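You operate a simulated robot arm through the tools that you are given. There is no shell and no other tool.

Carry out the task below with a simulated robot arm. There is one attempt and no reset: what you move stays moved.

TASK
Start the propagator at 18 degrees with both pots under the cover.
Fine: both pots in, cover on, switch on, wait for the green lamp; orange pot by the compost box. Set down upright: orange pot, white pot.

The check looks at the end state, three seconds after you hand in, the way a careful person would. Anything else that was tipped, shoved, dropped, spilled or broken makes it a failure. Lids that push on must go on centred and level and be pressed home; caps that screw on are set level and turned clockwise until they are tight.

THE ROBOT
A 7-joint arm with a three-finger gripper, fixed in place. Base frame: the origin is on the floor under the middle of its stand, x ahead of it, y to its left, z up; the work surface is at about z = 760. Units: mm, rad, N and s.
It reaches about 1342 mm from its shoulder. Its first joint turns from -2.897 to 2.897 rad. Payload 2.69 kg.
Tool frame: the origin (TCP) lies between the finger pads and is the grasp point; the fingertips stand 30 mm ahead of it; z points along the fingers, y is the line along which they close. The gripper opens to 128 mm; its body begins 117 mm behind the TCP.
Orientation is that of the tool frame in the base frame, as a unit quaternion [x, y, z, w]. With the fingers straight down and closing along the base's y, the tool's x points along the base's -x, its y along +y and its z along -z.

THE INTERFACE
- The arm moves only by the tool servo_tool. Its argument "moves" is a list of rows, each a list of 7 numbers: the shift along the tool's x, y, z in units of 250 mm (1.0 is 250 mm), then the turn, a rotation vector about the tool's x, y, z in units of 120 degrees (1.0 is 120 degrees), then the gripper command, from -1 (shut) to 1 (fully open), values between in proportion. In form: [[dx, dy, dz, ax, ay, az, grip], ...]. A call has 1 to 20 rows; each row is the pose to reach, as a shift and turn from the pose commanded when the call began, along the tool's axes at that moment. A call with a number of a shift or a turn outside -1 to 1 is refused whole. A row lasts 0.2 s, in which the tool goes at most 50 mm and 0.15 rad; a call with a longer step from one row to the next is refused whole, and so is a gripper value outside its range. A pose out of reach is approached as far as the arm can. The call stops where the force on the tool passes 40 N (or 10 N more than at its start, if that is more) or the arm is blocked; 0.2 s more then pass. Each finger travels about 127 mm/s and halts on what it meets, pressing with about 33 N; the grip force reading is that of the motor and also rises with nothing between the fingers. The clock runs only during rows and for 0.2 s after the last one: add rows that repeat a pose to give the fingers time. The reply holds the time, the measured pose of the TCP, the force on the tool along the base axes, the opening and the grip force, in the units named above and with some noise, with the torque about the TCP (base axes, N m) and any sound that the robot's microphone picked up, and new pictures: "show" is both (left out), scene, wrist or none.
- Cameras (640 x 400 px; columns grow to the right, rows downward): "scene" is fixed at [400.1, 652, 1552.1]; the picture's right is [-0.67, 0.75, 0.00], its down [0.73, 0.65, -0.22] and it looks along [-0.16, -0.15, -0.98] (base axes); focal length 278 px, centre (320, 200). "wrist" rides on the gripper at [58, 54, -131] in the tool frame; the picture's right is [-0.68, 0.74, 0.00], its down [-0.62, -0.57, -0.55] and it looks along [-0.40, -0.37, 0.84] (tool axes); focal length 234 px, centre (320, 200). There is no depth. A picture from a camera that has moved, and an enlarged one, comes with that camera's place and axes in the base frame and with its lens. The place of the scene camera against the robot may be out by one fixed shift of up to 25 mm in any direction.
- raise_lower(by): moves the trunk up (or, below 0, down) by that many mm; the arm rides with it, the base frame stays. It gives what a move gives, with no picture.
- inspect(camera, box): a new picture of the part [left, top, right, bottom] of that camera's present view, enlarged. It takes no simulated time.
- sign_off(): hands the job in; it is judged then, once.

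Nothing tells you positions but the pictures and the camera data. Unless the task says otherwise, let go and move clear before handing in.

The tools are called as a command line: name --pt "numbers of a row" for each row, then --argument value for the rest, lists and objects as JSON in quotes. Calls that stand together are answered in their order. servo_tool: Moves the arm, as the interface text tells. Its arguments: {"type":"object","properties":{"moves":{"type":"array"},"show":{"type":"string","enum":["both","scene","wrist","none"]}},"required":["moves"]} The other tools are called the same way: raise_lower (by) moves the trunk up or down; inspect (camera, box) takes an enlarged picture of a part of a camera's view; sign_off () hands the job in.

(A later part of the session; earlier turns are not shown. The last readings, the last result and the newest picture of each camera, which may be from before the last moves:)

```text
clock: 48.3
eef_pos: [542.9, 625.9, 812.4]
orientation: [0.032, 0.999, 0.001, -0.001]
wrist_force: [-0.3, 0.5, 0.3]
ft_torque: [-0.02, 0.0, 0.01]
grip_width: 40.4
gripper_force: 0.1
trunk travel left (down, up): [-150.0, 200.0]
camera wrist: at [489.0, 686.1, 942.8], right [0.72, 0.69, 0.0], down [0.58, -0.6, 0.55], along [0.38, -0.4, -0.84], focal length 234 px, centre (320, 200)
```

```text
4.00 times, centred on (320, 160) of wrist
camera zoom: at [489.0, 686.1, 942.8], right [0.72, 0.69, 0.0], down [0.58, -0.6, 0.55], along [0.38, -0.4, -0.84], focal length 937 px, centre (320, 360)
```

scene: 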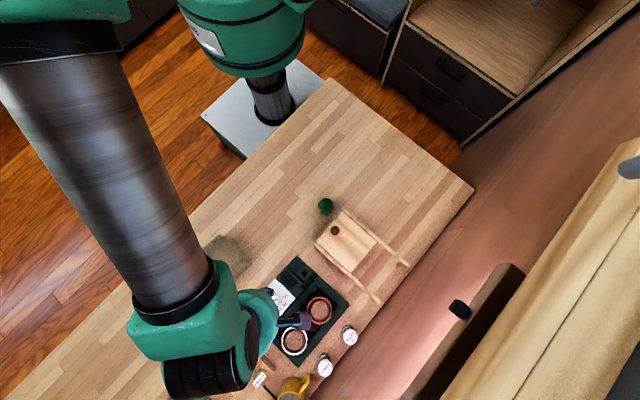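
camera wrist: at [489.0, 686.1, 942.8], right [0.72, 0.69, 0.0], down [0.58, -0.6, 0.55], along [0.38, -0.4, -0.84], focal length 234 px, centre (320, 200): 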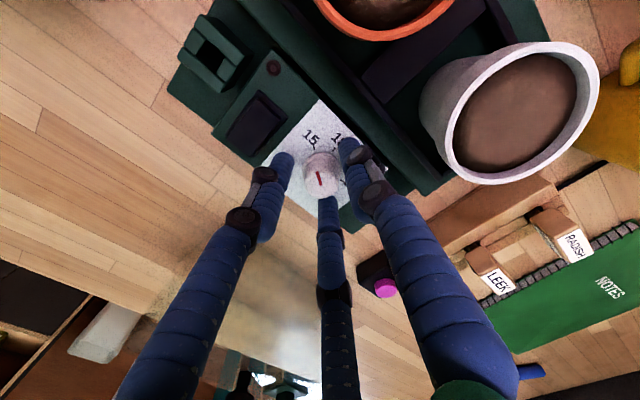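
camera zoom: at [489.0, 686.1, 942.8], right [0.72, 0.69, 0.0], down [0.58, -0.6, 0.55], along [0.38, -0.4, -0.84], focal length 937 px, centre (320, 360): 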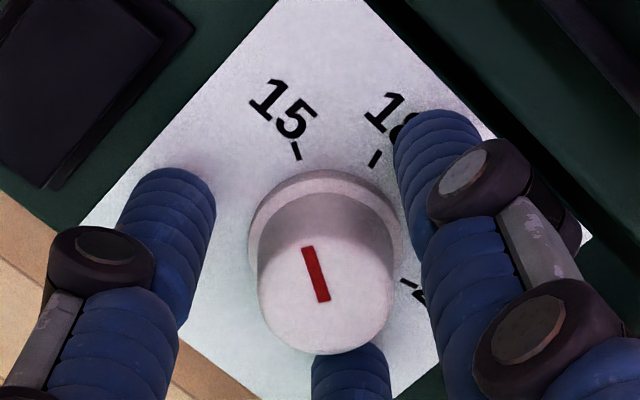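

The knob is well centred between the fingertips. I'm lowering 3 mm more, then closing on the knob.

servo_tool --pt "0 0 0.006 0 0 0 -0.37" --pt "0 0 0.012 0 0 0 -0.37" --pt "0 0 0.012 0 0 0 -0.37" --show "none"

servo_tool --pt "0 0 0 0 0 0 -0.5" --pt "0 0 0 0 0 0 -0.7" --pt "0 0 0 0 0 0 -1" --pt "0 0 0 0 0 0 -1" --show "wrist"

inspect --camera "wrist" --box '[240, 110, 400, 210]'

```text
clock: 49.1
eef_pos: [542.4, 628.1, 807.8]
orientation: [0.032, 0.999, 0.001, -0.002]
wrist_force: [0.5, -0.1, 0.8]
ft_torque: [-0.01, -0.01, 0.02]
grip_width: 40.5
gripper_force: 0.1
trunk travel left (down, up): [-150.0, 200.0]
```

```text
clock: 50.1
eef_pos: [544.7, 626.0, 808.2]
orientation: [0.034, 0.999, 0.0, -0.001]
wrist_force: [30.3, -14.8, -3.9]
ft_torque: [-0.43, -1.11, 0.0]
grip_width: 26.6
gripper_force: 45.7
trunk travel left (down, up): [-150.0, 200.0]
camera wrist: at [490.9, 685.6, 939.4], right [0.72, 0.69, 0.0], down [0.58, -0.61, 0.55], along [0.38, -0.4, -0.84], focal length 234 px, centre (320, 200)
```

wrist: 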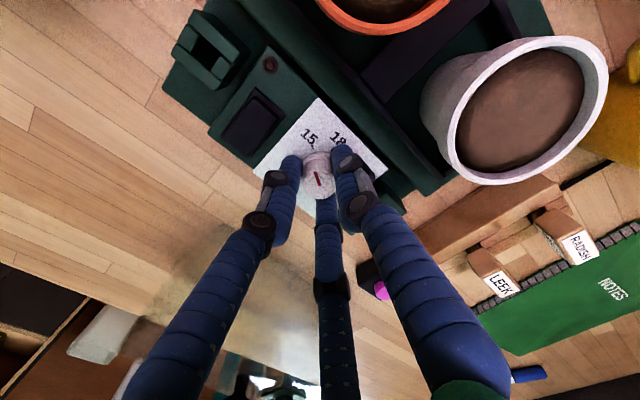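

```text
4.00 times, centred on (320, 160) of wrist
camera zoom: at [490.9, 685.6, 939.4], right [0.72, 0.69, 0.0], down [0.58, -0.61, 0.55], along [0.38, -0.4, -0.84], focal length 937 px, centre (320, 360)
```

zoom: 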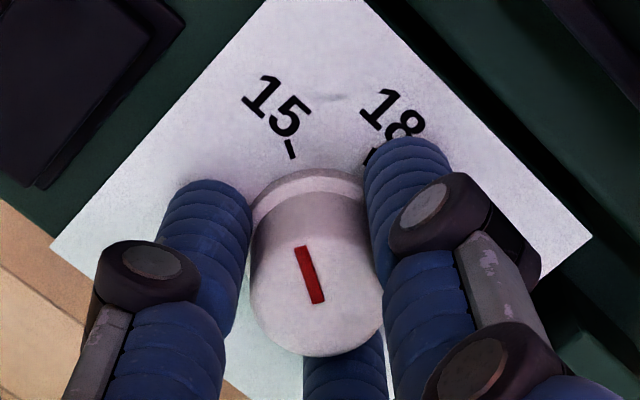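

The knob is gripped, but there's a sideways load of about 33 N because I'm slightly off-centre. I'll shift the tool to relieve it before turning, and check the base hasn't moved.

servo_tool --pt "-0.006 -0.004 0 0 0 0 -1" --pt "-0.011 -0.007 0 0 0 0 -1" --pt "-0.011 -0.007 0 0 0 0 -1" --show "none"

inspect --camera "scene" --box '[230, 240, 390, 340]'

```text
clock: 50.9
eef_pos: [545.9, 626.1, 809.5]
orientation: [0.032, 0.999, 0.0, -0.002]
wrist_force: [10.7, 3.1, -1.8]
ft_torque: [0.25, -0.11, 0.01]
grip_width: 26.5
gripper_force: 45.1
trunk travel left (down, up): [-150.0, 200.0]
```

```text
4.00 times, centred on (310, 290) of scene
camera zoom: at [400.1, 652.0, 1552.1], right [-0.67, 0.75, 0.0], down [0.73, 0.65, -0.22], along [-0.16, -0.15, -0.98], focal length 1112 px, centre (360, -160)
```

zoom: 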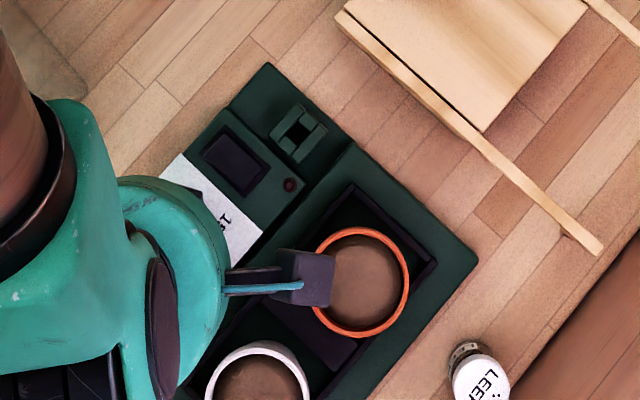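

The base hasn't moved. I'm relieving the last bit of load, then turning the knob 45° clockwise.

servo_tool --pt "-0.004 0.001 0 0 0 0 -1" --pt "-0.004 0.001 0 0 0 0.05 -1" --pt "-0.004 0.001 0 0 0 0.11 -1" --pt "-0.004 0.001 0 0 0 0.17 -1" --pt "-0.004 0.001 0 0 0 0.23 -1" --pt "-0.004 0.001 0 0 0 0.29 -1" --pt "-0.004 0.001 0 0 0 0.34 -1" --pt "-0.004 0.001 0 0 0 0.375 -1" --pt "-0.004 0.001 0 0 0 0.375 -1" --show "wrist"

inspect --camera "wrist" --box '[240, 110, 400, 210]'

```text
clock: 52.9
eef_pos: [545.0, 625.9, 807.8]
orientation: [0.413, 0.911, -0.001, -0.001]
wrist_force: [-26.2, 21.0, 5.6]
ft_torque: [0.73, 0.76, 0.02]
grip_width: 26.6
gripper_force: 45.1
trunk travel left (down, up): [-150.0, 200.0]
camera wrist: at [547.9, 707.5, 939.2], right [1.0, -0.02, 0.0], down [-0.02, -0.84, 0.55], along [-0.01, -0.55, -0.84], focal length 234 px, centre (320, 200)
```

wrist: 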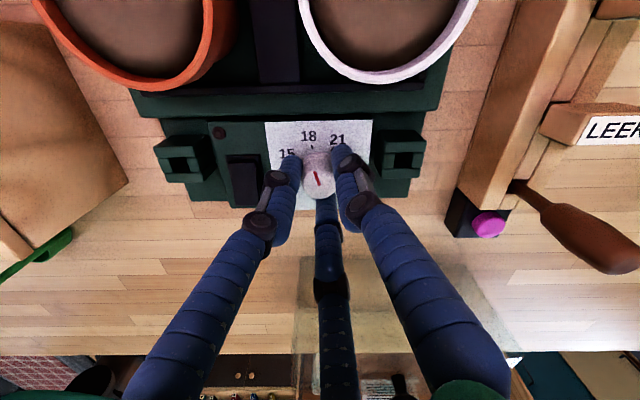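

```text
4.00 times, centred on (320, 160) of wrist
camera zoom: at [547.9, 707.5, 939.2], right [1.0, -0.02, 0.0], down [-0.02, -0.84, 0.55], along [-0.01, -0.55, -0.84], focal length 937 px, centre (320, 360)
```

zoom: 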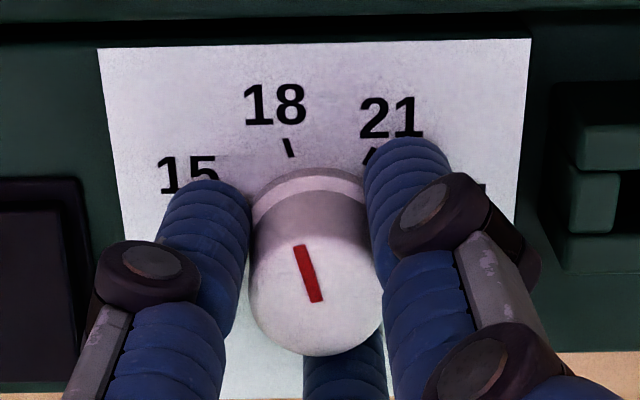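

The knob turned with the grip and the pointer now lines up with 18. I'm relieving the side load, releasing, and rising to check.

servo_tool --pt "0.007 -0.001 0 0 0 0 -1" --pt "0.0126 -0.002 0 0 0 0 -1" --pt "0.0126 -0.002 0 0 0 0 -1" --show "none"

servo_tool --pt "0 0 0 0 0 0 -0.6" --pt "0 0 0 0 0 0 -0.4" --pt "0 0 0 0 0 0 -0.37" --pt "0 0 -0.06 0 0 0 -0.37" --pt "0 0 -0.14 0 0 0 -0.37" --pt "0 0 -0.24 0 0 0 -0.37" --pt "0 0 -0.34 0 0 0 -0.37" --pt "0 0 -0.44 0 0 0 -0.37" --pt "0 0 -0.44 0 0 0 -0.37" --show "both"

inspect --camera "wrist" --box '[260, 90, 380, 165]'

```text
clock: 53.7
eef_pos: [545.3, 626.3, 808.2]
orientation: [0.413, 0.911, -0.001, -0.001]
wrist_force: [2.3, -3.2, 5.2]
ft_torque: [-0.28, -0.19, 0.04]
grip_width: 26.7
gripper_force: 45.0
trunk travel left (down, up): [-150.0, 200.0]
```

```text
clock: 55.7
eef_pos: [543.3, 628.2, 918.5]
orientation: [0.413, 0.911, -0.001, -0.001]
wrist_force: [-0.5, 0.3, 0.0]
ft_torque: [0.03, -0.03, 0.03]
grip_width: 40.2
gripper_force: 0.0
trunk travel left (down, up): [-150.0, 200.0]
camera wrist: at [546.4, 709.0, 1050.0], right [1.0, -0.02, 0.0], down [-0.02, -0.84, 0.55], along [-0.02, -0.55, -0.84], focal length 234 px, centre (320, 200)
```

scene: 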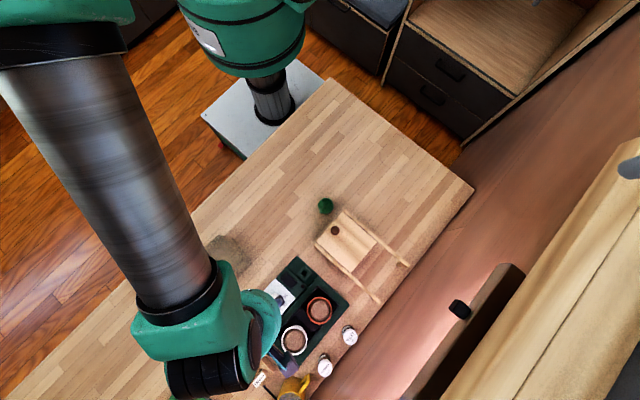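
wrist: 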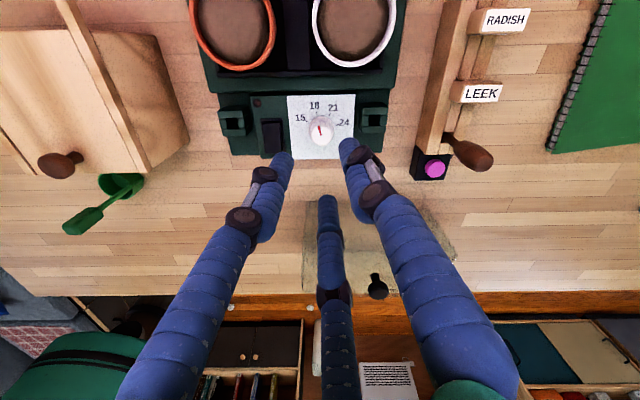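

```text
5.33 times, centred on (320, 128) of wrist
camera zoom: at [546.4, 709.0, 1050.0], right [1.0, -0.02, 0.0], down [-0.02, -0.84, 0.55], along [-0.02, -0.55, -0.84], focal length 1249 px, centre (320, 587)
```

zoom: 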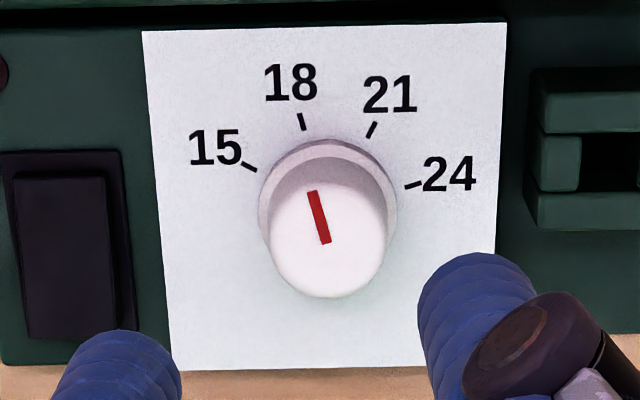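

inspect --camera "wrist" --box '[296, 98, 348, 150]'

inspect --camera "wrist" --box '[254, 112, 294, 162]'

inspect --camera "scene" --box '[230, 250, 358, 330]'

```text
7.69 times, centred on (322, 124) of wrist
camera zoom: at [546.4, 709.0, 1050.0], right [1.0, -0.02, 0.0], down [-0.02, -0.84, 0.55], along [-0.02, -0.55, -0.84], focal length 1801 px, centre (305, 785)
```

zoom: 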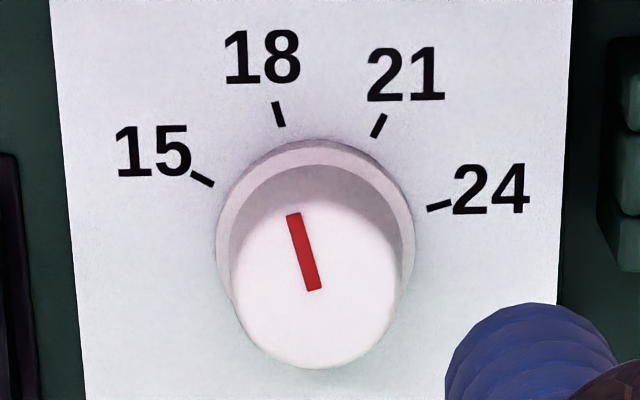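

```text
8.00 times, centred on (274, 137) of wrist
camera zoom: at [546.4, 709.0, 1050.0], right [1.0, -0.02, 0.0], down [-0.02, -0.84, 0.55], along [-0.02, -0.55, -0.84], focal length 1873 px, centre (688, 704)
```

zoom: 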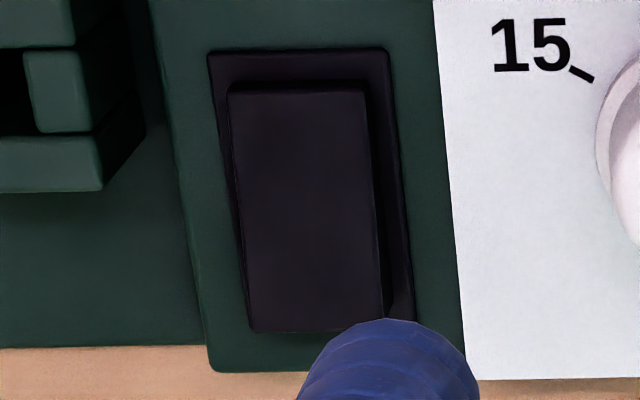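

```text
5.00 times, centred on (294, 290) of scene
camera zoom: at [400.1, 652.0, 1552.1], right [-0.67, 0.75, 0.0], down [0.73, 0.65, -0.22], along [-0.16, -0.15, -0.98], focal length 1390 px, centre (450, -250)
```

zoom: 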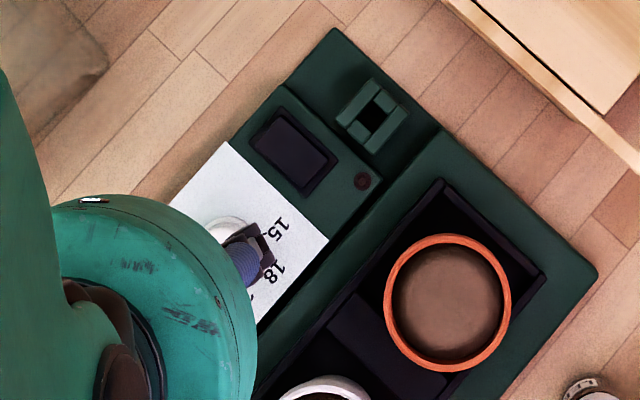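

The dial reads 18, and the rocker's −y end is the raised side I'll need to press later. Now I'll move over the clear cover for a near-vertical view.

servo_tool --pt "-0.06 -0.03 -0.14 0 0 0 -0.37" --pt "-0.2 -0.09 -0.168 0 0 0 -0.37" --pt "-0.36 -0.16 -0.168 0 0 0 -0.37" --pt "-0.52 -0.225 -0.168 0 0 0 -0.37" --pt "-0.68 -0.29 -0.168 0 0 0 -0.37" --pt "-0.82 -0.352 -0.168 0 0 0 -0.37" --pt "-0.881 -0.379 -0.168 0 0 0 -0.37" --pt "-0.881 -0.379 -0.168 0 0 0 -0.37" --show "both"

inspect --camera "wrist" --box '[180, 0, 460, 175]'

inspect --camera "scene" --box '[230, 250, 390, 350]'

```text
clock: 57.5
eef_pos: [616.9, 399.1, 958.5]
orientation: [0.412, 0.911, -0.001, -0.002]
wrist_force: [0.3, -0.4, -0.5]
ft_torque: [0.02, 0.05, -0.01]
grip_width: 40.3
gripper_force: 0.1
trunk travel left (down, up): [-150.0, 200.0]
camera wrist: at [620.6, 479.7, 1089.0], right [1.0, -0.02, 0.0], down [-0.02, -0.84, 0.55], along [-0.02, -0.55, -0.84], focal length 234 px, centre (320, 200)
```

scene: 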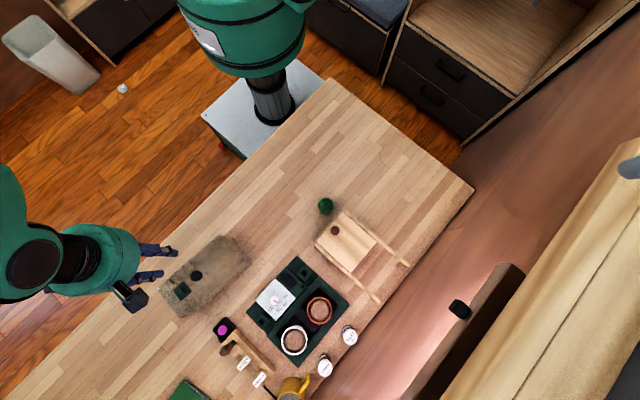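
wrist: 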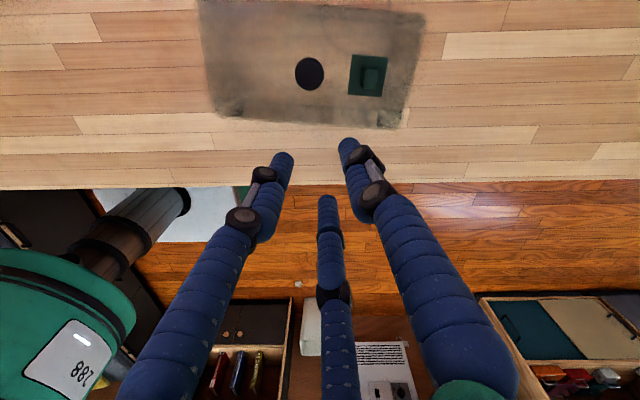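

```text
2.29 times, centred on (320, 88) of wrist
camera zoom: at [620.6, 479.7, 1089.0], right [1.0, -0.02, 0.0], down [-0.02, -0.84, 0.55], along [-0.02, -0.55, -0.84], focal length 535 px, centre (320, 457)
```

zoom: 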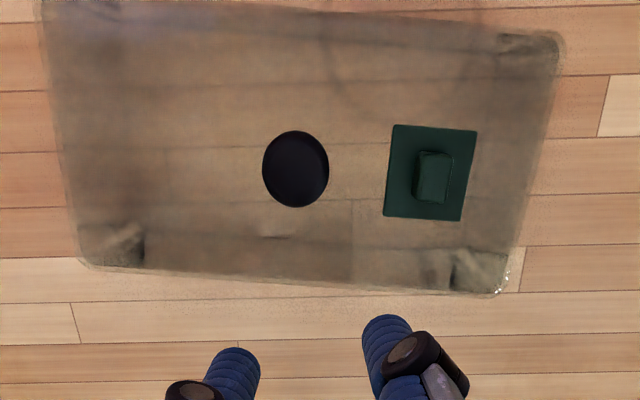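

```text
4.00 times, centred on (310, 300) of scene
camera zoom: at [400.1, 652.0, 1552.1], right [-0.67, 0.75, 0.0], down [0.73, 0.65, -0.22], along [-0.16, -0.15, -0.98], focal length 1112 px, centre (360, -200)
```

zoom: 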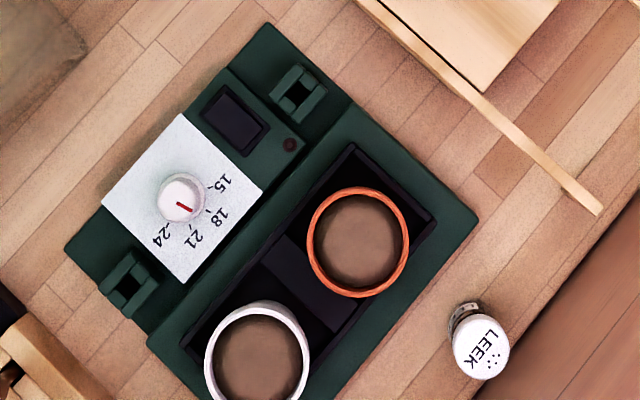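

The scene view shows both pots seated well. Now I'll look closer at the cover's edges and knob to get its size, height and angle.

inspect --camera "wrist" --box '[195, 70, 323, 150]'

inspect --camera "wrist" --box '[310, 60, 438, 140]'

inspect --camera "scene" --box '[150, 225, 262, 325]'

```text
5.00 times, centred on (259, 110) of wrist
camera zoom: at [620.6, 479.7, 1089.0], right [1.0, -0.02, 0.0], down [-0.02, -0.84, 0.55], along [-0.02, -0.55, -0.84], focal length 1171 px, centre (625, 650)
```

zoom: 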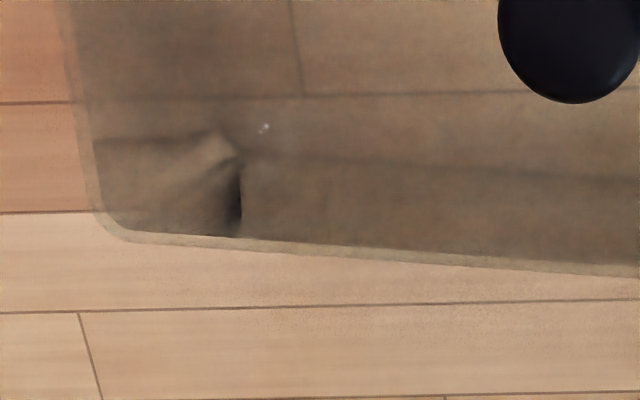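

```text
5.00 times, centred on (374, 100) of wrist
camera zoom: at [620.6, 479.7, 1089.0], right [1.0, -0.02, 0.0], down [-0.02, -0.84, 0.55], along [-0.02, -0.55, -0.84], focal length 1171 px, centre (50, 700)
```

zoom: 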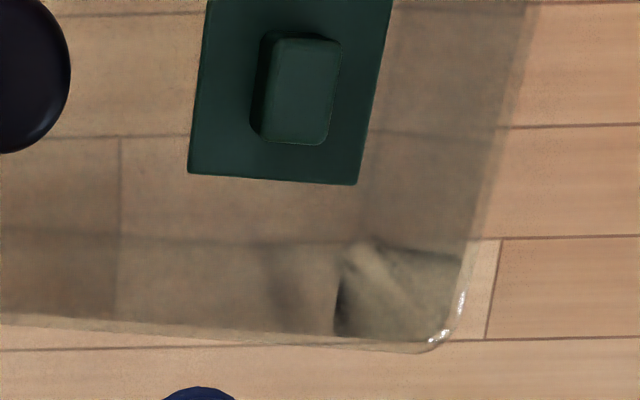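

```text
4.00 times, centred on (206, 275) of scene
camera zoom: at [400.1, 652.0, 1552.1], right [-0.67, 0.75, 0.0], down [0.73, 0.65, -0.22], along [-0.16, -0.15, -0.98], focal length 1112 px, centre (776, -100)
```

zoom: 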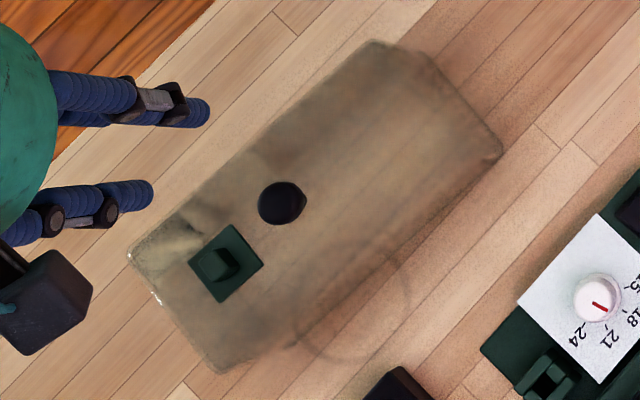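

The cover is about 183 × 89 × 91 mm, centred on its knob at about (610.5, 462.5), and rotated about −5.4°. The knob head is at z≈877. I'll rotate the gripper to yaw ~85° so the fingers straddle the vent and the camera stays on the robot side.

servo_tool --pt "0 0 0 0 0 -0.07 -0.37" --pt "0 0 0 0 0 -0.14 -0.37" --pt "0 0 0 0 0 -0.21 -0.37" --pt "0 0 0 0 0 -0.28 -0.37" --pt "0 0 0 0 0 -0.35 -0.37" --pt "0 0 0 0 0 -0.42 -0.37" --pt "0 0 0 0 0 -0.49 -0.37" --pt "0 0 0 0 0 -0.56 -0.37" --pt "0 0 0 0 0 -0.63 -0.37" --pt "0 0 0 0 0 -0.7 -0.37" --show "none"

servo_tool --pt "0 0 0 0 0 -0.07 -0.37" --pt "0 0 0 0 0 -0.14 -0.37" --pt "0 0 0 0 0 -0.21 -0.37" --pt "0 0 0 0 0 -0.28 -0.37" --pt "0 0 0 0 0 -0.35 -0.37" --pt "0 0 0 0 0 -0.413 -0.37" --pt "0 0 0 0 0 -0.413 -0.37" --show "wrist"

```text
clock: 59.7
eef_pos: [617.7, 398.6, 960.4]
orientation: [-0.303, 0.953, 0.0, -0.002]
wrist_force: [0.4, 0.3, -0.4]
ft_torque: [0.02, -0.03, -0.01]
grip_width: 40.5
gripper_force: 0.0
trunk travel left (down, up): [-150.0, 200.0]
```

```text
clock: 61.3
eef_pos: [618.8, 399.6, 961.5]
orientation: [-0.675, 0.737, 0.001, -0.001]
wrist_force: [0.6, 0.6, -0.5]
ft_torque: [-0.01, 0.01, 0.01]
grip_width: 40.2
gripper_force: 0.0
trunk travel left (down, up): [-150.0, 200.0]
camera wrist: at [561.2, 347.8, 1091.5], right [-0.67, 0.74, 0.0], down [0.62, 0.56, 0.55], along [0.4, 0.37, -0.84], focal length 234 px, centre (320, 200)
```

wrist: 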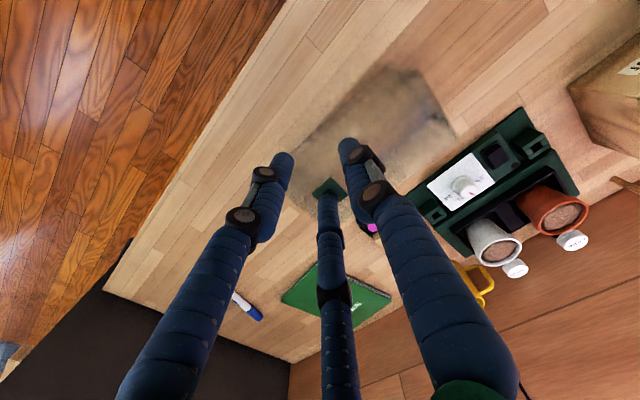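

servo_tool --pt "-0.09 0.02 0.02 0 0 0 -0.25" --pt "-0.18 0.04 0.06 0 0 0 -0.25" --pt "-0.247 0.055 0.1 0 0 0 -0.25" --pt "-0.247 0.055 0.126 0 0 0 -0.25" --pt "-0.247 0.055 0.126 0 0 0 -0.25" --show "both"

inspect --camera "wrist" --box '[240, 100, 400, 200]'

inspect --camera "scene" --box '[150, 225, 262, 325]'

```text
clock: 62.5
eef_pos: [609.9, 462.1, 929.3]
orientation: [-0.674, 0.739, 0.002, -0.001]
wrist_force: [0.6, 0.3, -0.9]
ft_torque: [-0.01, -0.03, 0.01]
grip_width: 48.0
gripper_force: 0.2
trunk travel left (down, up): [-150.0, 200.0]
camera wrist: at [551.9, 410.4, 1059.7], right [-0.67, 0.74, 0.0], down [0.62, 0.56, 0.55], along [0.4, 0.37, -0.84], focal length 234 px, centre (320, 200)
```

scene: 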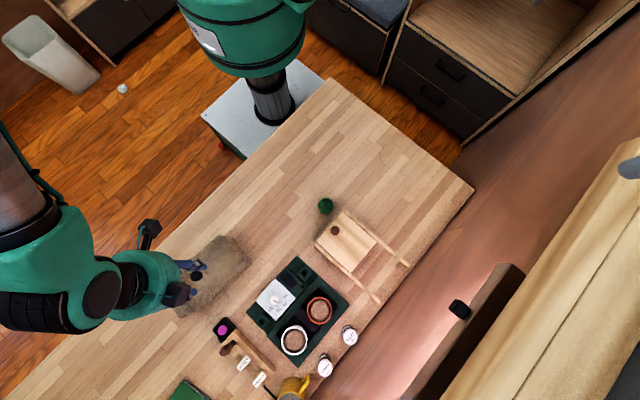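
wrist: 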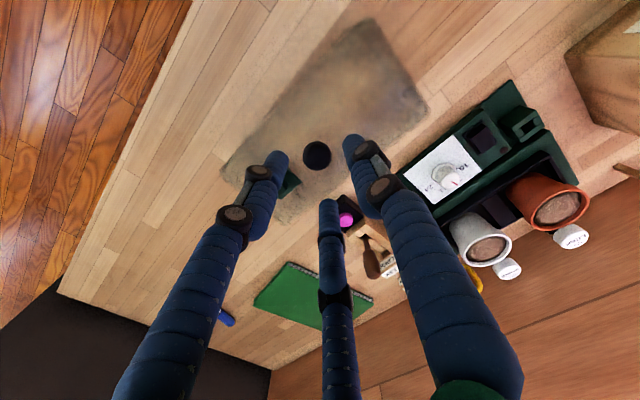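

```text
4.00 times, centred on (320, 150) of wrist
camera zoom: at [551.9, 410.4, 1059.7], right [-0.67, 0.74, 0.0], down [0.62, 0.56, 0.55], along [0.4, 0.37, -0.84], focal length 937 px, centre (320, 400)
```

zoom: 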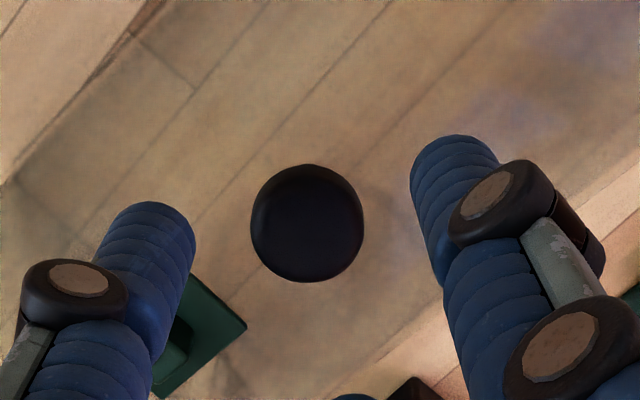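

```text
4.00 times, centred on (206, 275) of scene
camera zoom: at [400.1, 652.0, 1552.1], right [-0.67, 0.75, 0.0], down [0.73, 0.65, -0.22], along [-0.16, -0.15, -0.98], focal length 1112 px, centre (776, -100)
```

zoom: 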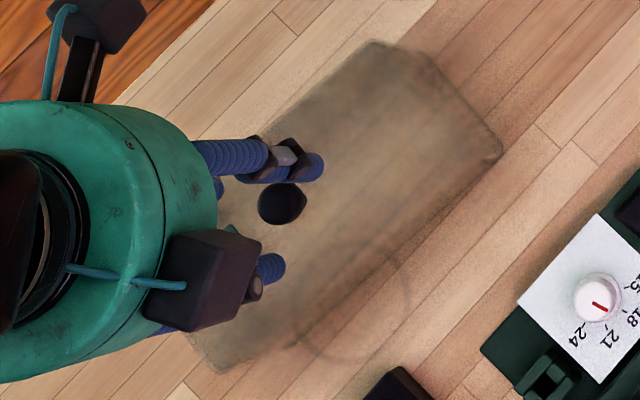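

The knob head is at about (610.2, 460, 873). I'm correcting slightly and descending so the fingertips surround the knob just above the cover top.

servo_tool --pt "0.008 -0.002 0.05 0 0 0 -0.25" --pt "0.008 -0.002 0.1 0 0 0 -0.25" --pt "0.008 -0.002 0.14 0 0 0 -0.25" --pt "0.008 -0.002 0.165 0 0 0 -0.25" --pt "0.008 -0.002 0.165 0 0 0 -0.25" --show "wrist"

inspect --camera "wrist" --box '[240, 110, 400, 210]'

inspect --camera "scene" --box '[166, 250, 230, 290]'

```text
clock: 63.7
eef_pos: [610.8, 458.8, 886.9]
orientation: [-0.674, 0.738, 0.003, -0.001]
wrist_force: [0.1, 0.0, -0.3]
ft_torque: [0.02, 0.02, -0.01]
grip_width: 48.1
gripper_force: 0.1
trunk travel left (down, up): [-150.0, 200.0]
camera wrist: at [552.6, 409.1, 1018.2], right [-0.67, 0.74, 0.0], down [0.62, 0.56, 0.55], along [0.4, 0.37, -0.84], focal length 234 px, centre (320, 200)
```

wrist: 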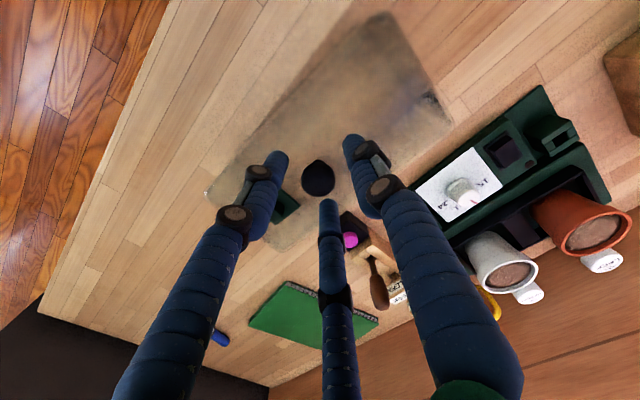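

```text
4.00 times, centred on (320, 160) of wrist
camera zoom: at [552.6, 409.1, 1018.2], right [-0.67, 0.74, 0.0], down [0.62, 0.56, 0.55], along [0.4, 0.37, -0.84], focal length 937 px, centre (320, 360)
```

zoom: 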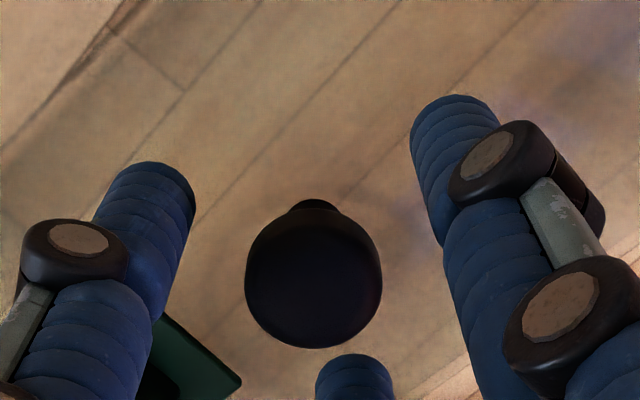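

```text
10.00 times, centred on (198, 270) of scene
camera zoom: at [400.1, 652.0, 1552.1], right [-0.67, 0.75, 0.0], down [0.73, 0.65, -0.22], along [-0.16, -0.15, -0.98], focal length 2780 px, centre (1540, -500)
```

zoom: 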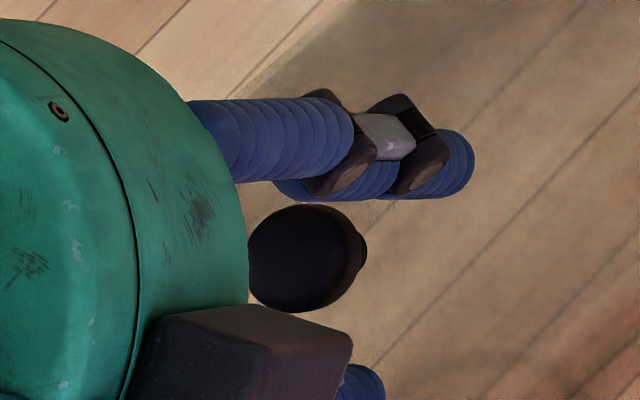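

The knob is centred to within about 2 mm. Closing the grip on it.

servo_tool --pt "0.006 0 0 0 0 0 -0.4" --pt "0.006 0 0 0 0 0 -0.6" --pt "0.006 0 0 0 0 0 -0.8" --pt "0.006 0 0 0 0 0 -1" --pt "0.006 0 0 0 0 0 -1" --show "wrist"

inspect --camera "wrist" --box '[240, 110, 400, 210]'

```text
clock: 64.9
eef_pos: [609.3, 459.1, 887.7]
orientation: [-0.674, 0.739, 0.002, -0.002]
wrist_force: [-0.3, 1.0, -0.3]
ft_torque: [0.05, -0.03, -0.04]
grip_width: 22.3
gripper_force: 32.9
trunk travel left (down, up): [-150.0, 200.0]
camera wrist: at [552.5, 407.7, 1018.4], right [-0.67, 0.74, 0.0], down [0.62, 0.56, 0.55], along [0.4, 0.37, -0.84], focal length 234 px, centre (320, 200)
```

wrist: 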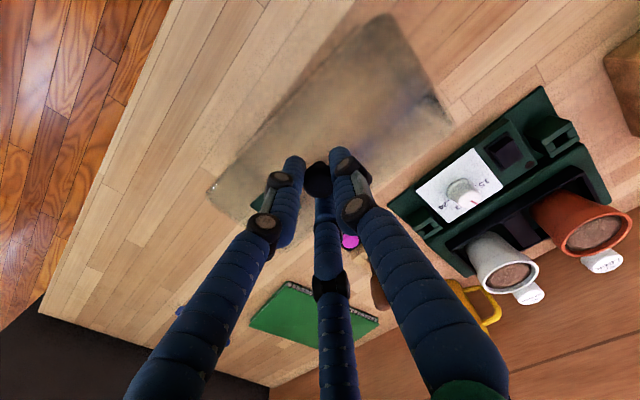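

```text
4.00 times, centred on (320, 160) of wrist
camera zoom: at [552.5, 407.7, 1018.4], right [-0.67, 0.74, 0.0], down [0.62, 0.56, 0.55], along [0.4, 0.37, -0.84], focal length 937 px, centre (320, 360)
```

zoom: 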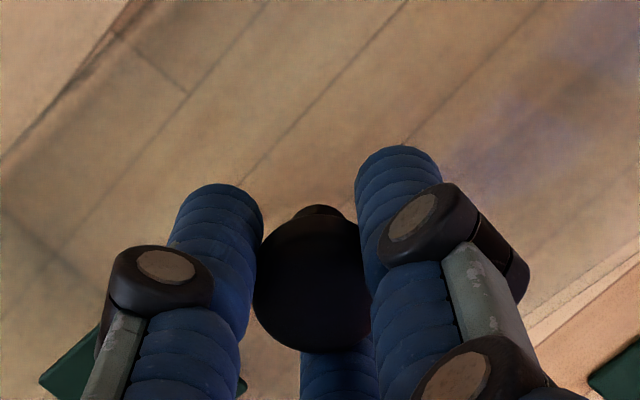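

servo_tool --pt "0 0 -0.03 0 0 0 -1" --pt "0 0 -0.08 0 0 0 -1" --pt "0 0 -0.15 0 0 0 -1" --pt "0 0 -0.23 0 0 0 -1" --pt "0 0 -0.31 0 0 0 -1" --pt "0 0 -0.39 0 0 0 -1" --pt "0 0 -0.45 0 0 0 -1" --pt "0 0 -0.45 0 0 0 -1" --show "both"

inspect --camera "wrist" --box '[160, 0, 480, 200]'

inspect --camera "scene" --box '[130, 200, 274, 330]'

```text
clock: 66.7
eef_pos: [609.9, 458.4, 1000.7]
orientation: [-0.674, 0.739, 0.001, -0.001]
wrist_force: [-0.4, 0.1, -1.1]
ft_torque: [0.06, -0.04, 0.0]
grip_width: 22.3
gripper_force: 33.0
trunk travel left (down, up): [-150.0, 200.0]
camera wrist: at [551.4, 406.7, 1131.3], right [-0.67, 0.74, 0.0], down [0.62, 0.56, 0.55], along [0.4, 0.37, -0.84], focal length 234 px, centre (320, 200)
```

scene: 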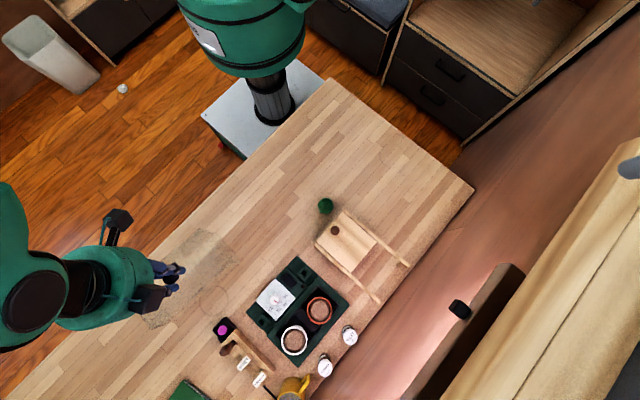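
wrist: 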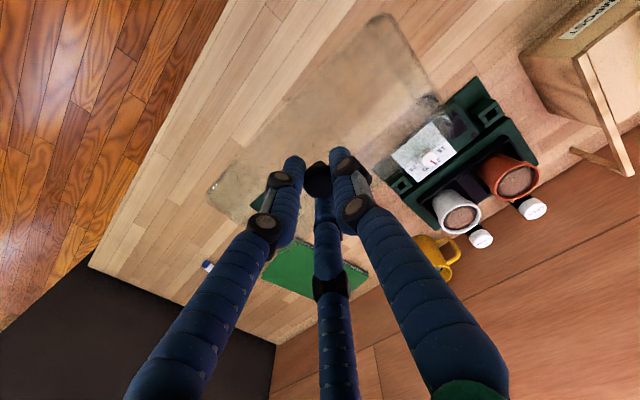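

```text
2.00 times, centred on (320, 100) of wrist
camera zoom: at [551.4, 406.7, 1131.3], right [-0.67, 0.74, 0.0], down [0.62, 0.56, 0.55], along [0.4, 0.37, -0.84], focal length 468 px, centre (320, 400)
```

zoom: 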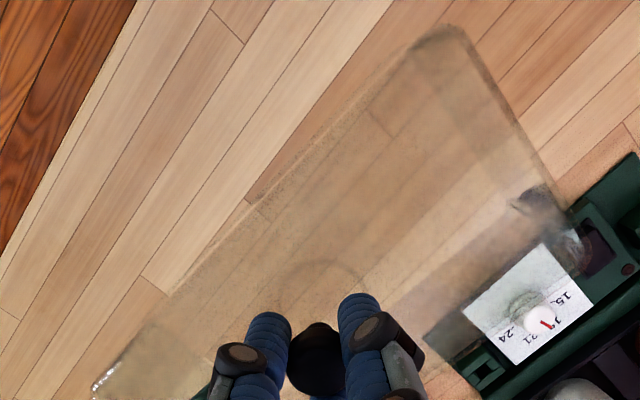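

```text
3.08 times, centred on (202, 265) of scene
camera zoom: at [400.1, 652.0, 1552.1], right [-0.67, 0.75, 0.0], down [0.73, 0.65, -0.22], along [-0.16, -0.15, -0.98], focal length 855 px, centre (683, 0)
```

zoom: 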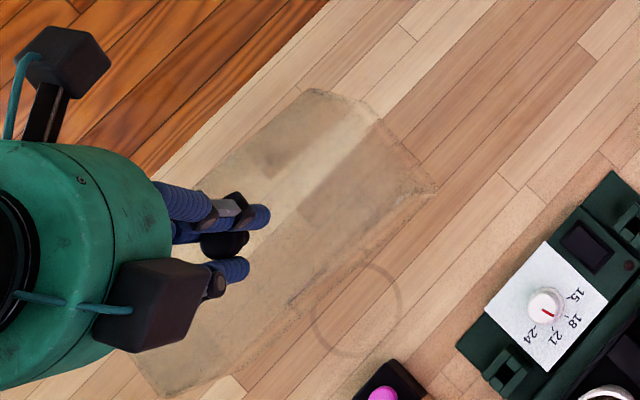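

inspect --camera "wrist" --box '[360, 0, 488, 140]'

inspect --camera "wrist" --box '[190, 140, 318, 240]'

```text
2.86 times, centred on (424, 70) of wrist
camera zoom: at [551.4, 406.7, 1131.3], right [-0.67, 0.74, 0.0], down [0.62, 0.56, 0.55], along [0.4, 0.37, -0.84], focal length 669 px, centre (23, 571)
```

zoom: 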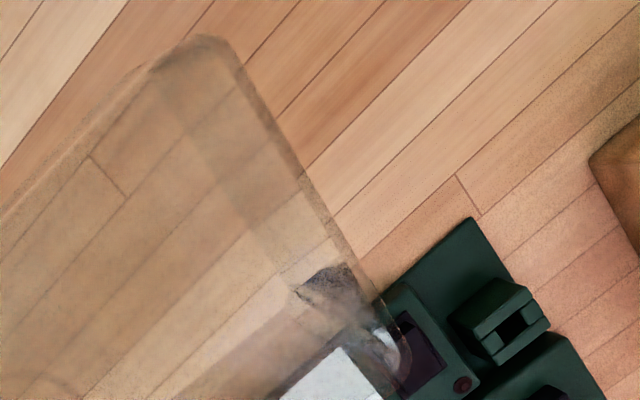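

```text
4.00 times, centred on (254, 190) of wrist
camera zoom: at [551.4, 406.7, 1131.3], right [-0.67, 0.74, 0.0], down [0.62, 0.56, 0.55], along [0.4, 0.37, -0.84], focal length 937 px, centre (584, 240)
```

zoom: 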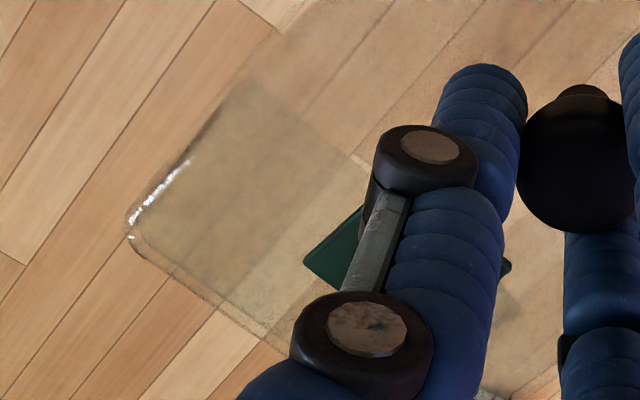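

The cover is level and hanging centred on the knob. Before carrying it over, I'll check clearance to the mug and jars around the base.

inspect --camera "scene" --box '[230, 310, 390, 400]'

inspect --camera "wrist" --box '[370, 70, 560, 290]'

```text
4.00 times, centred on (310, 355) of scene
camera zoom: at [400.1, 652.0, 1552.1], right [-0.67, 0.75, 0.0], down [0.73, 0.65, -0.22], along [-0.16, -0.15, -0.98], focal length 1112 px, centre (360, -420)
```

zoom: 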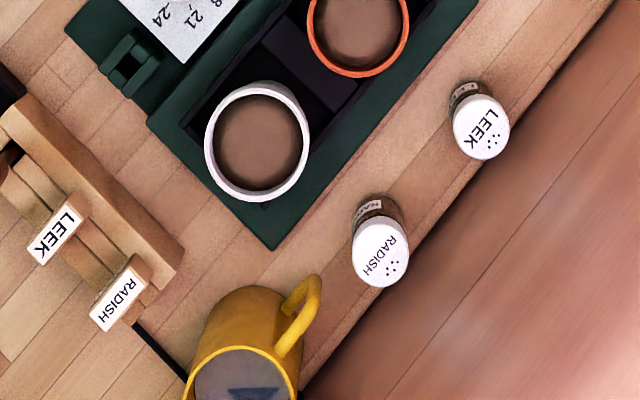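

```text
1.82 times, centred on (465, 180) of wrist
camera zoom: at [551.4, 406.7, 1131.3], right [-0.67, 0.74, 0.0], down [0.62, 0.56, 0.55], along [0.4, 0.37, -0.84], focal length 426 px, centre (56, 236)
```

zoom: 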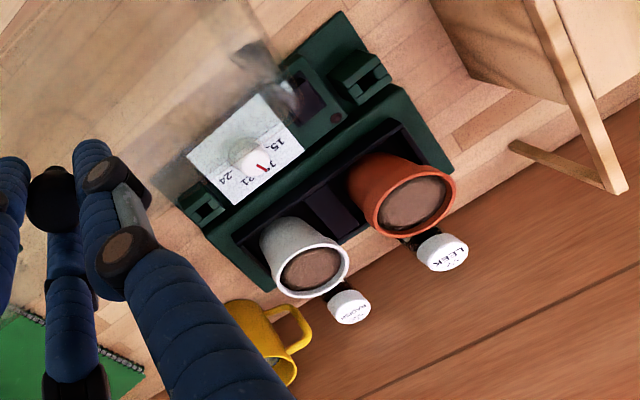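

There's enough clearance: the mug is about 35 mm away and the jars about 30 mm. I'm carrying the cover toward the base at height and turning it +5° to align.

servo_tool --pt "-0.05 0.022 0 0 0 -0.01 -1" --pt "-0.15 0.065 0 0 0 -0.02 -1" --pt "-0.26 0.11 0 0 0 -0.03 -1" --pt "-0.37 0.16 0 0 0 -0.0433 -1" --pt "-0.48 0.205 0 0 0 -0.0433 -1" --pt "-0.57 0.245 0 0 0 -0.0433 -1" --pt "-0.611 0.261 0 0 0 -0.0433 -1" --pt "-0.611 0.261 0 0 0 -0.0433 -1" --show "both"

```text
clock: 68.5
eef_pos: [559.2, 617.2, 1000.4]
orientation: [-0.707, 0.707, 0.0, -0.002]
wrist_force: [0.0, 0.1, -1.2]
ft_torque: [0.03, 0.02, 0.02]
grip_width: 22.3
gripper_force: 33.1
trunk travel left (down, up): [-150.0, 200.0]
camera wrist: at [505.7, 560.4, 1131.1], right [-0.74, 0.68, 0.0], down [0.57, 0.62, 0.55], along [0.37, 0.4, -0.84], focal length 234 px, centre (320, 200)
```

scene: 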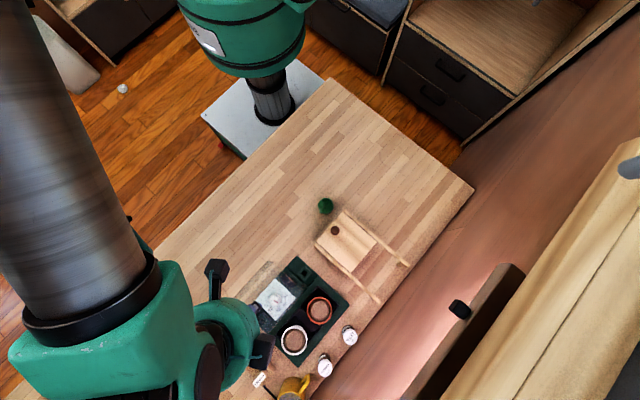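
wrist: 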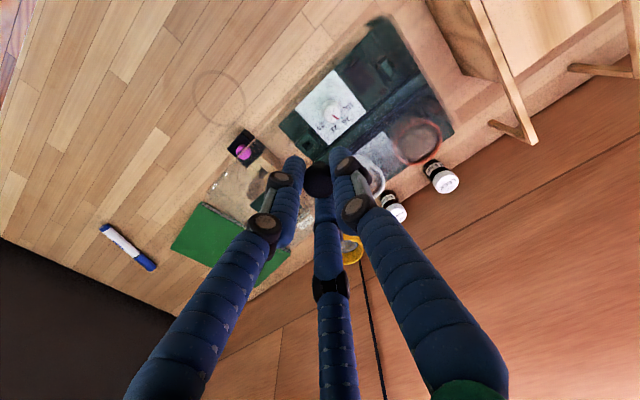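

servo_tool --pt "-0.08 0.03 0 0 0 0 -1" --pt "-0.18 0.07 0 0 0 0 -1" --pt "-0.27 0.11 0 0 0 0 -1" --pt "-0.332 0.136 0 0 0 0 -1" --pt "-0.332 0.136 0 0 0 0 -1" --show "both"

inspect --camera "wrist" --box '[180, 0, 500, 200]'

inspect --camera "scene" --box '[220, 240, 380, 390]'

```text
clock: 69.7
eef_pos: [523.7, 699.8, 1000.5]
orientation: [-0.707, 0.707, 0.001, -0.001]
wrist_force: [0.6, 0.0, -2.0]
ft_torque: [0.0, 0.0, -0.01]
grip_width: 22.3
gripper_force: 33.5
trunk travel left (down, up): [-150.0, 200.0]
camera wrist: at [471.6, 643.8, 1131.3], right [-0.74, 0.68, 0.0], down [0.57, 0.62, 0.55], along [0.37, 0.4, -0.84], focal length 234 px, centre (320, 200)
```

scene: 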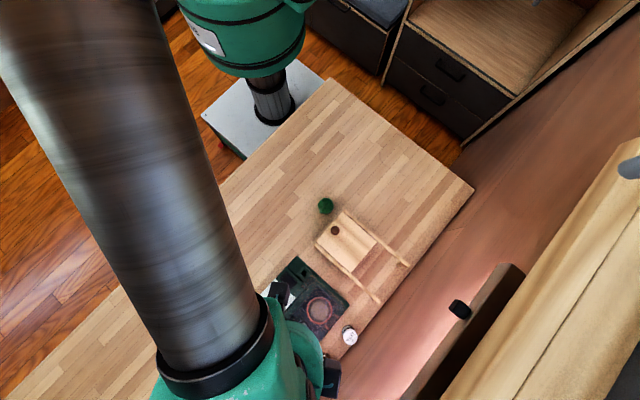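
wrist: 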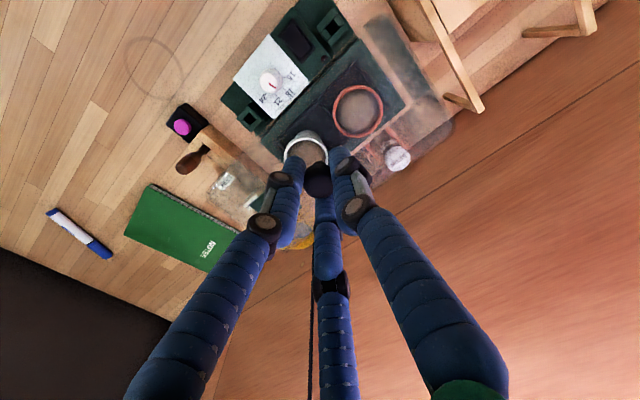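

```text
2.00 times, centred on (340, 100) of wrist
camera zoom: at [471.6, 643.8, 1131.3], right [-0.74, 0.68, 0.0], down [0.57, 0.62, 0.55], along [0.37, 0.4, -0.84], focal length 468 px, centre (280, 400)
```

zoom: 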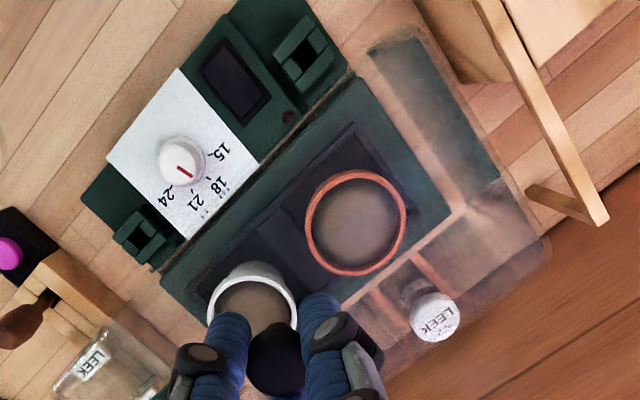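

```text
2.67 times, centred on (300, 315) of scene
camera zoom: at [400.1, 652.0, 1552.1], right [-0.67, 0.75, 0.0], down [0.73, 0.65, -0.22], along [-0.16, -0.15, -0.98], focal length 741 px, centre (373, -107)
```

zoom: 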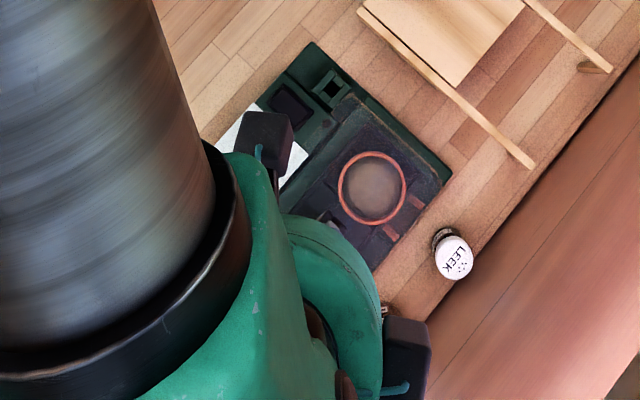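

inspect --camera "wrist" --box '[320, 10, 480, 150]'

inspect --camera "wrist" --box '[200, 60, 360, 220]'

```text
2.86 times, centred on (400, 80) of wrist
camera zoom: at [471.6, 643.8, 1131.3], right [-0.74, 0.68, 0.0], down [0.57, 0.62, 0.55], along [0.37, 0.4, -0.84], focal length 669 px, centre (91, 543)
```

zoom: 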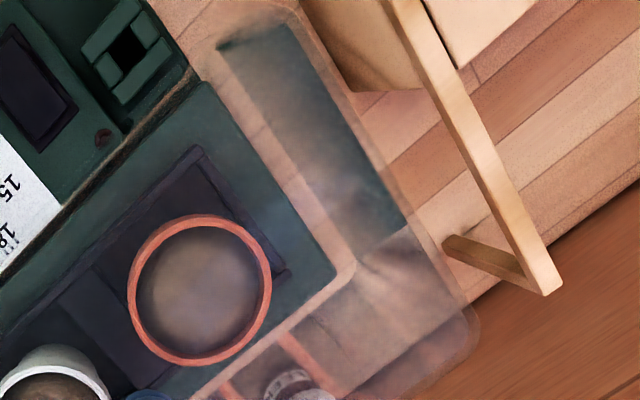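

```text
2.50 times, centred on (280, 140) of wrist
camera zoom: at [471.6, 643.8, 1131.3], right [-0.74, 0.68, 0.0], down [0.57, 0.62, 0.55], along [0.37, 0.4, -0.84], focal length 585 px, centre (420, 350)
```

zoom: 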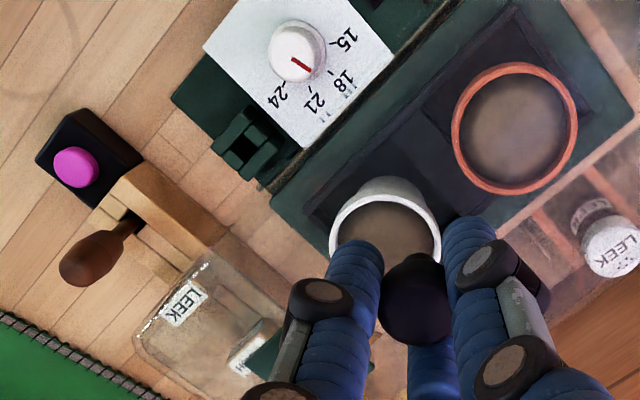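

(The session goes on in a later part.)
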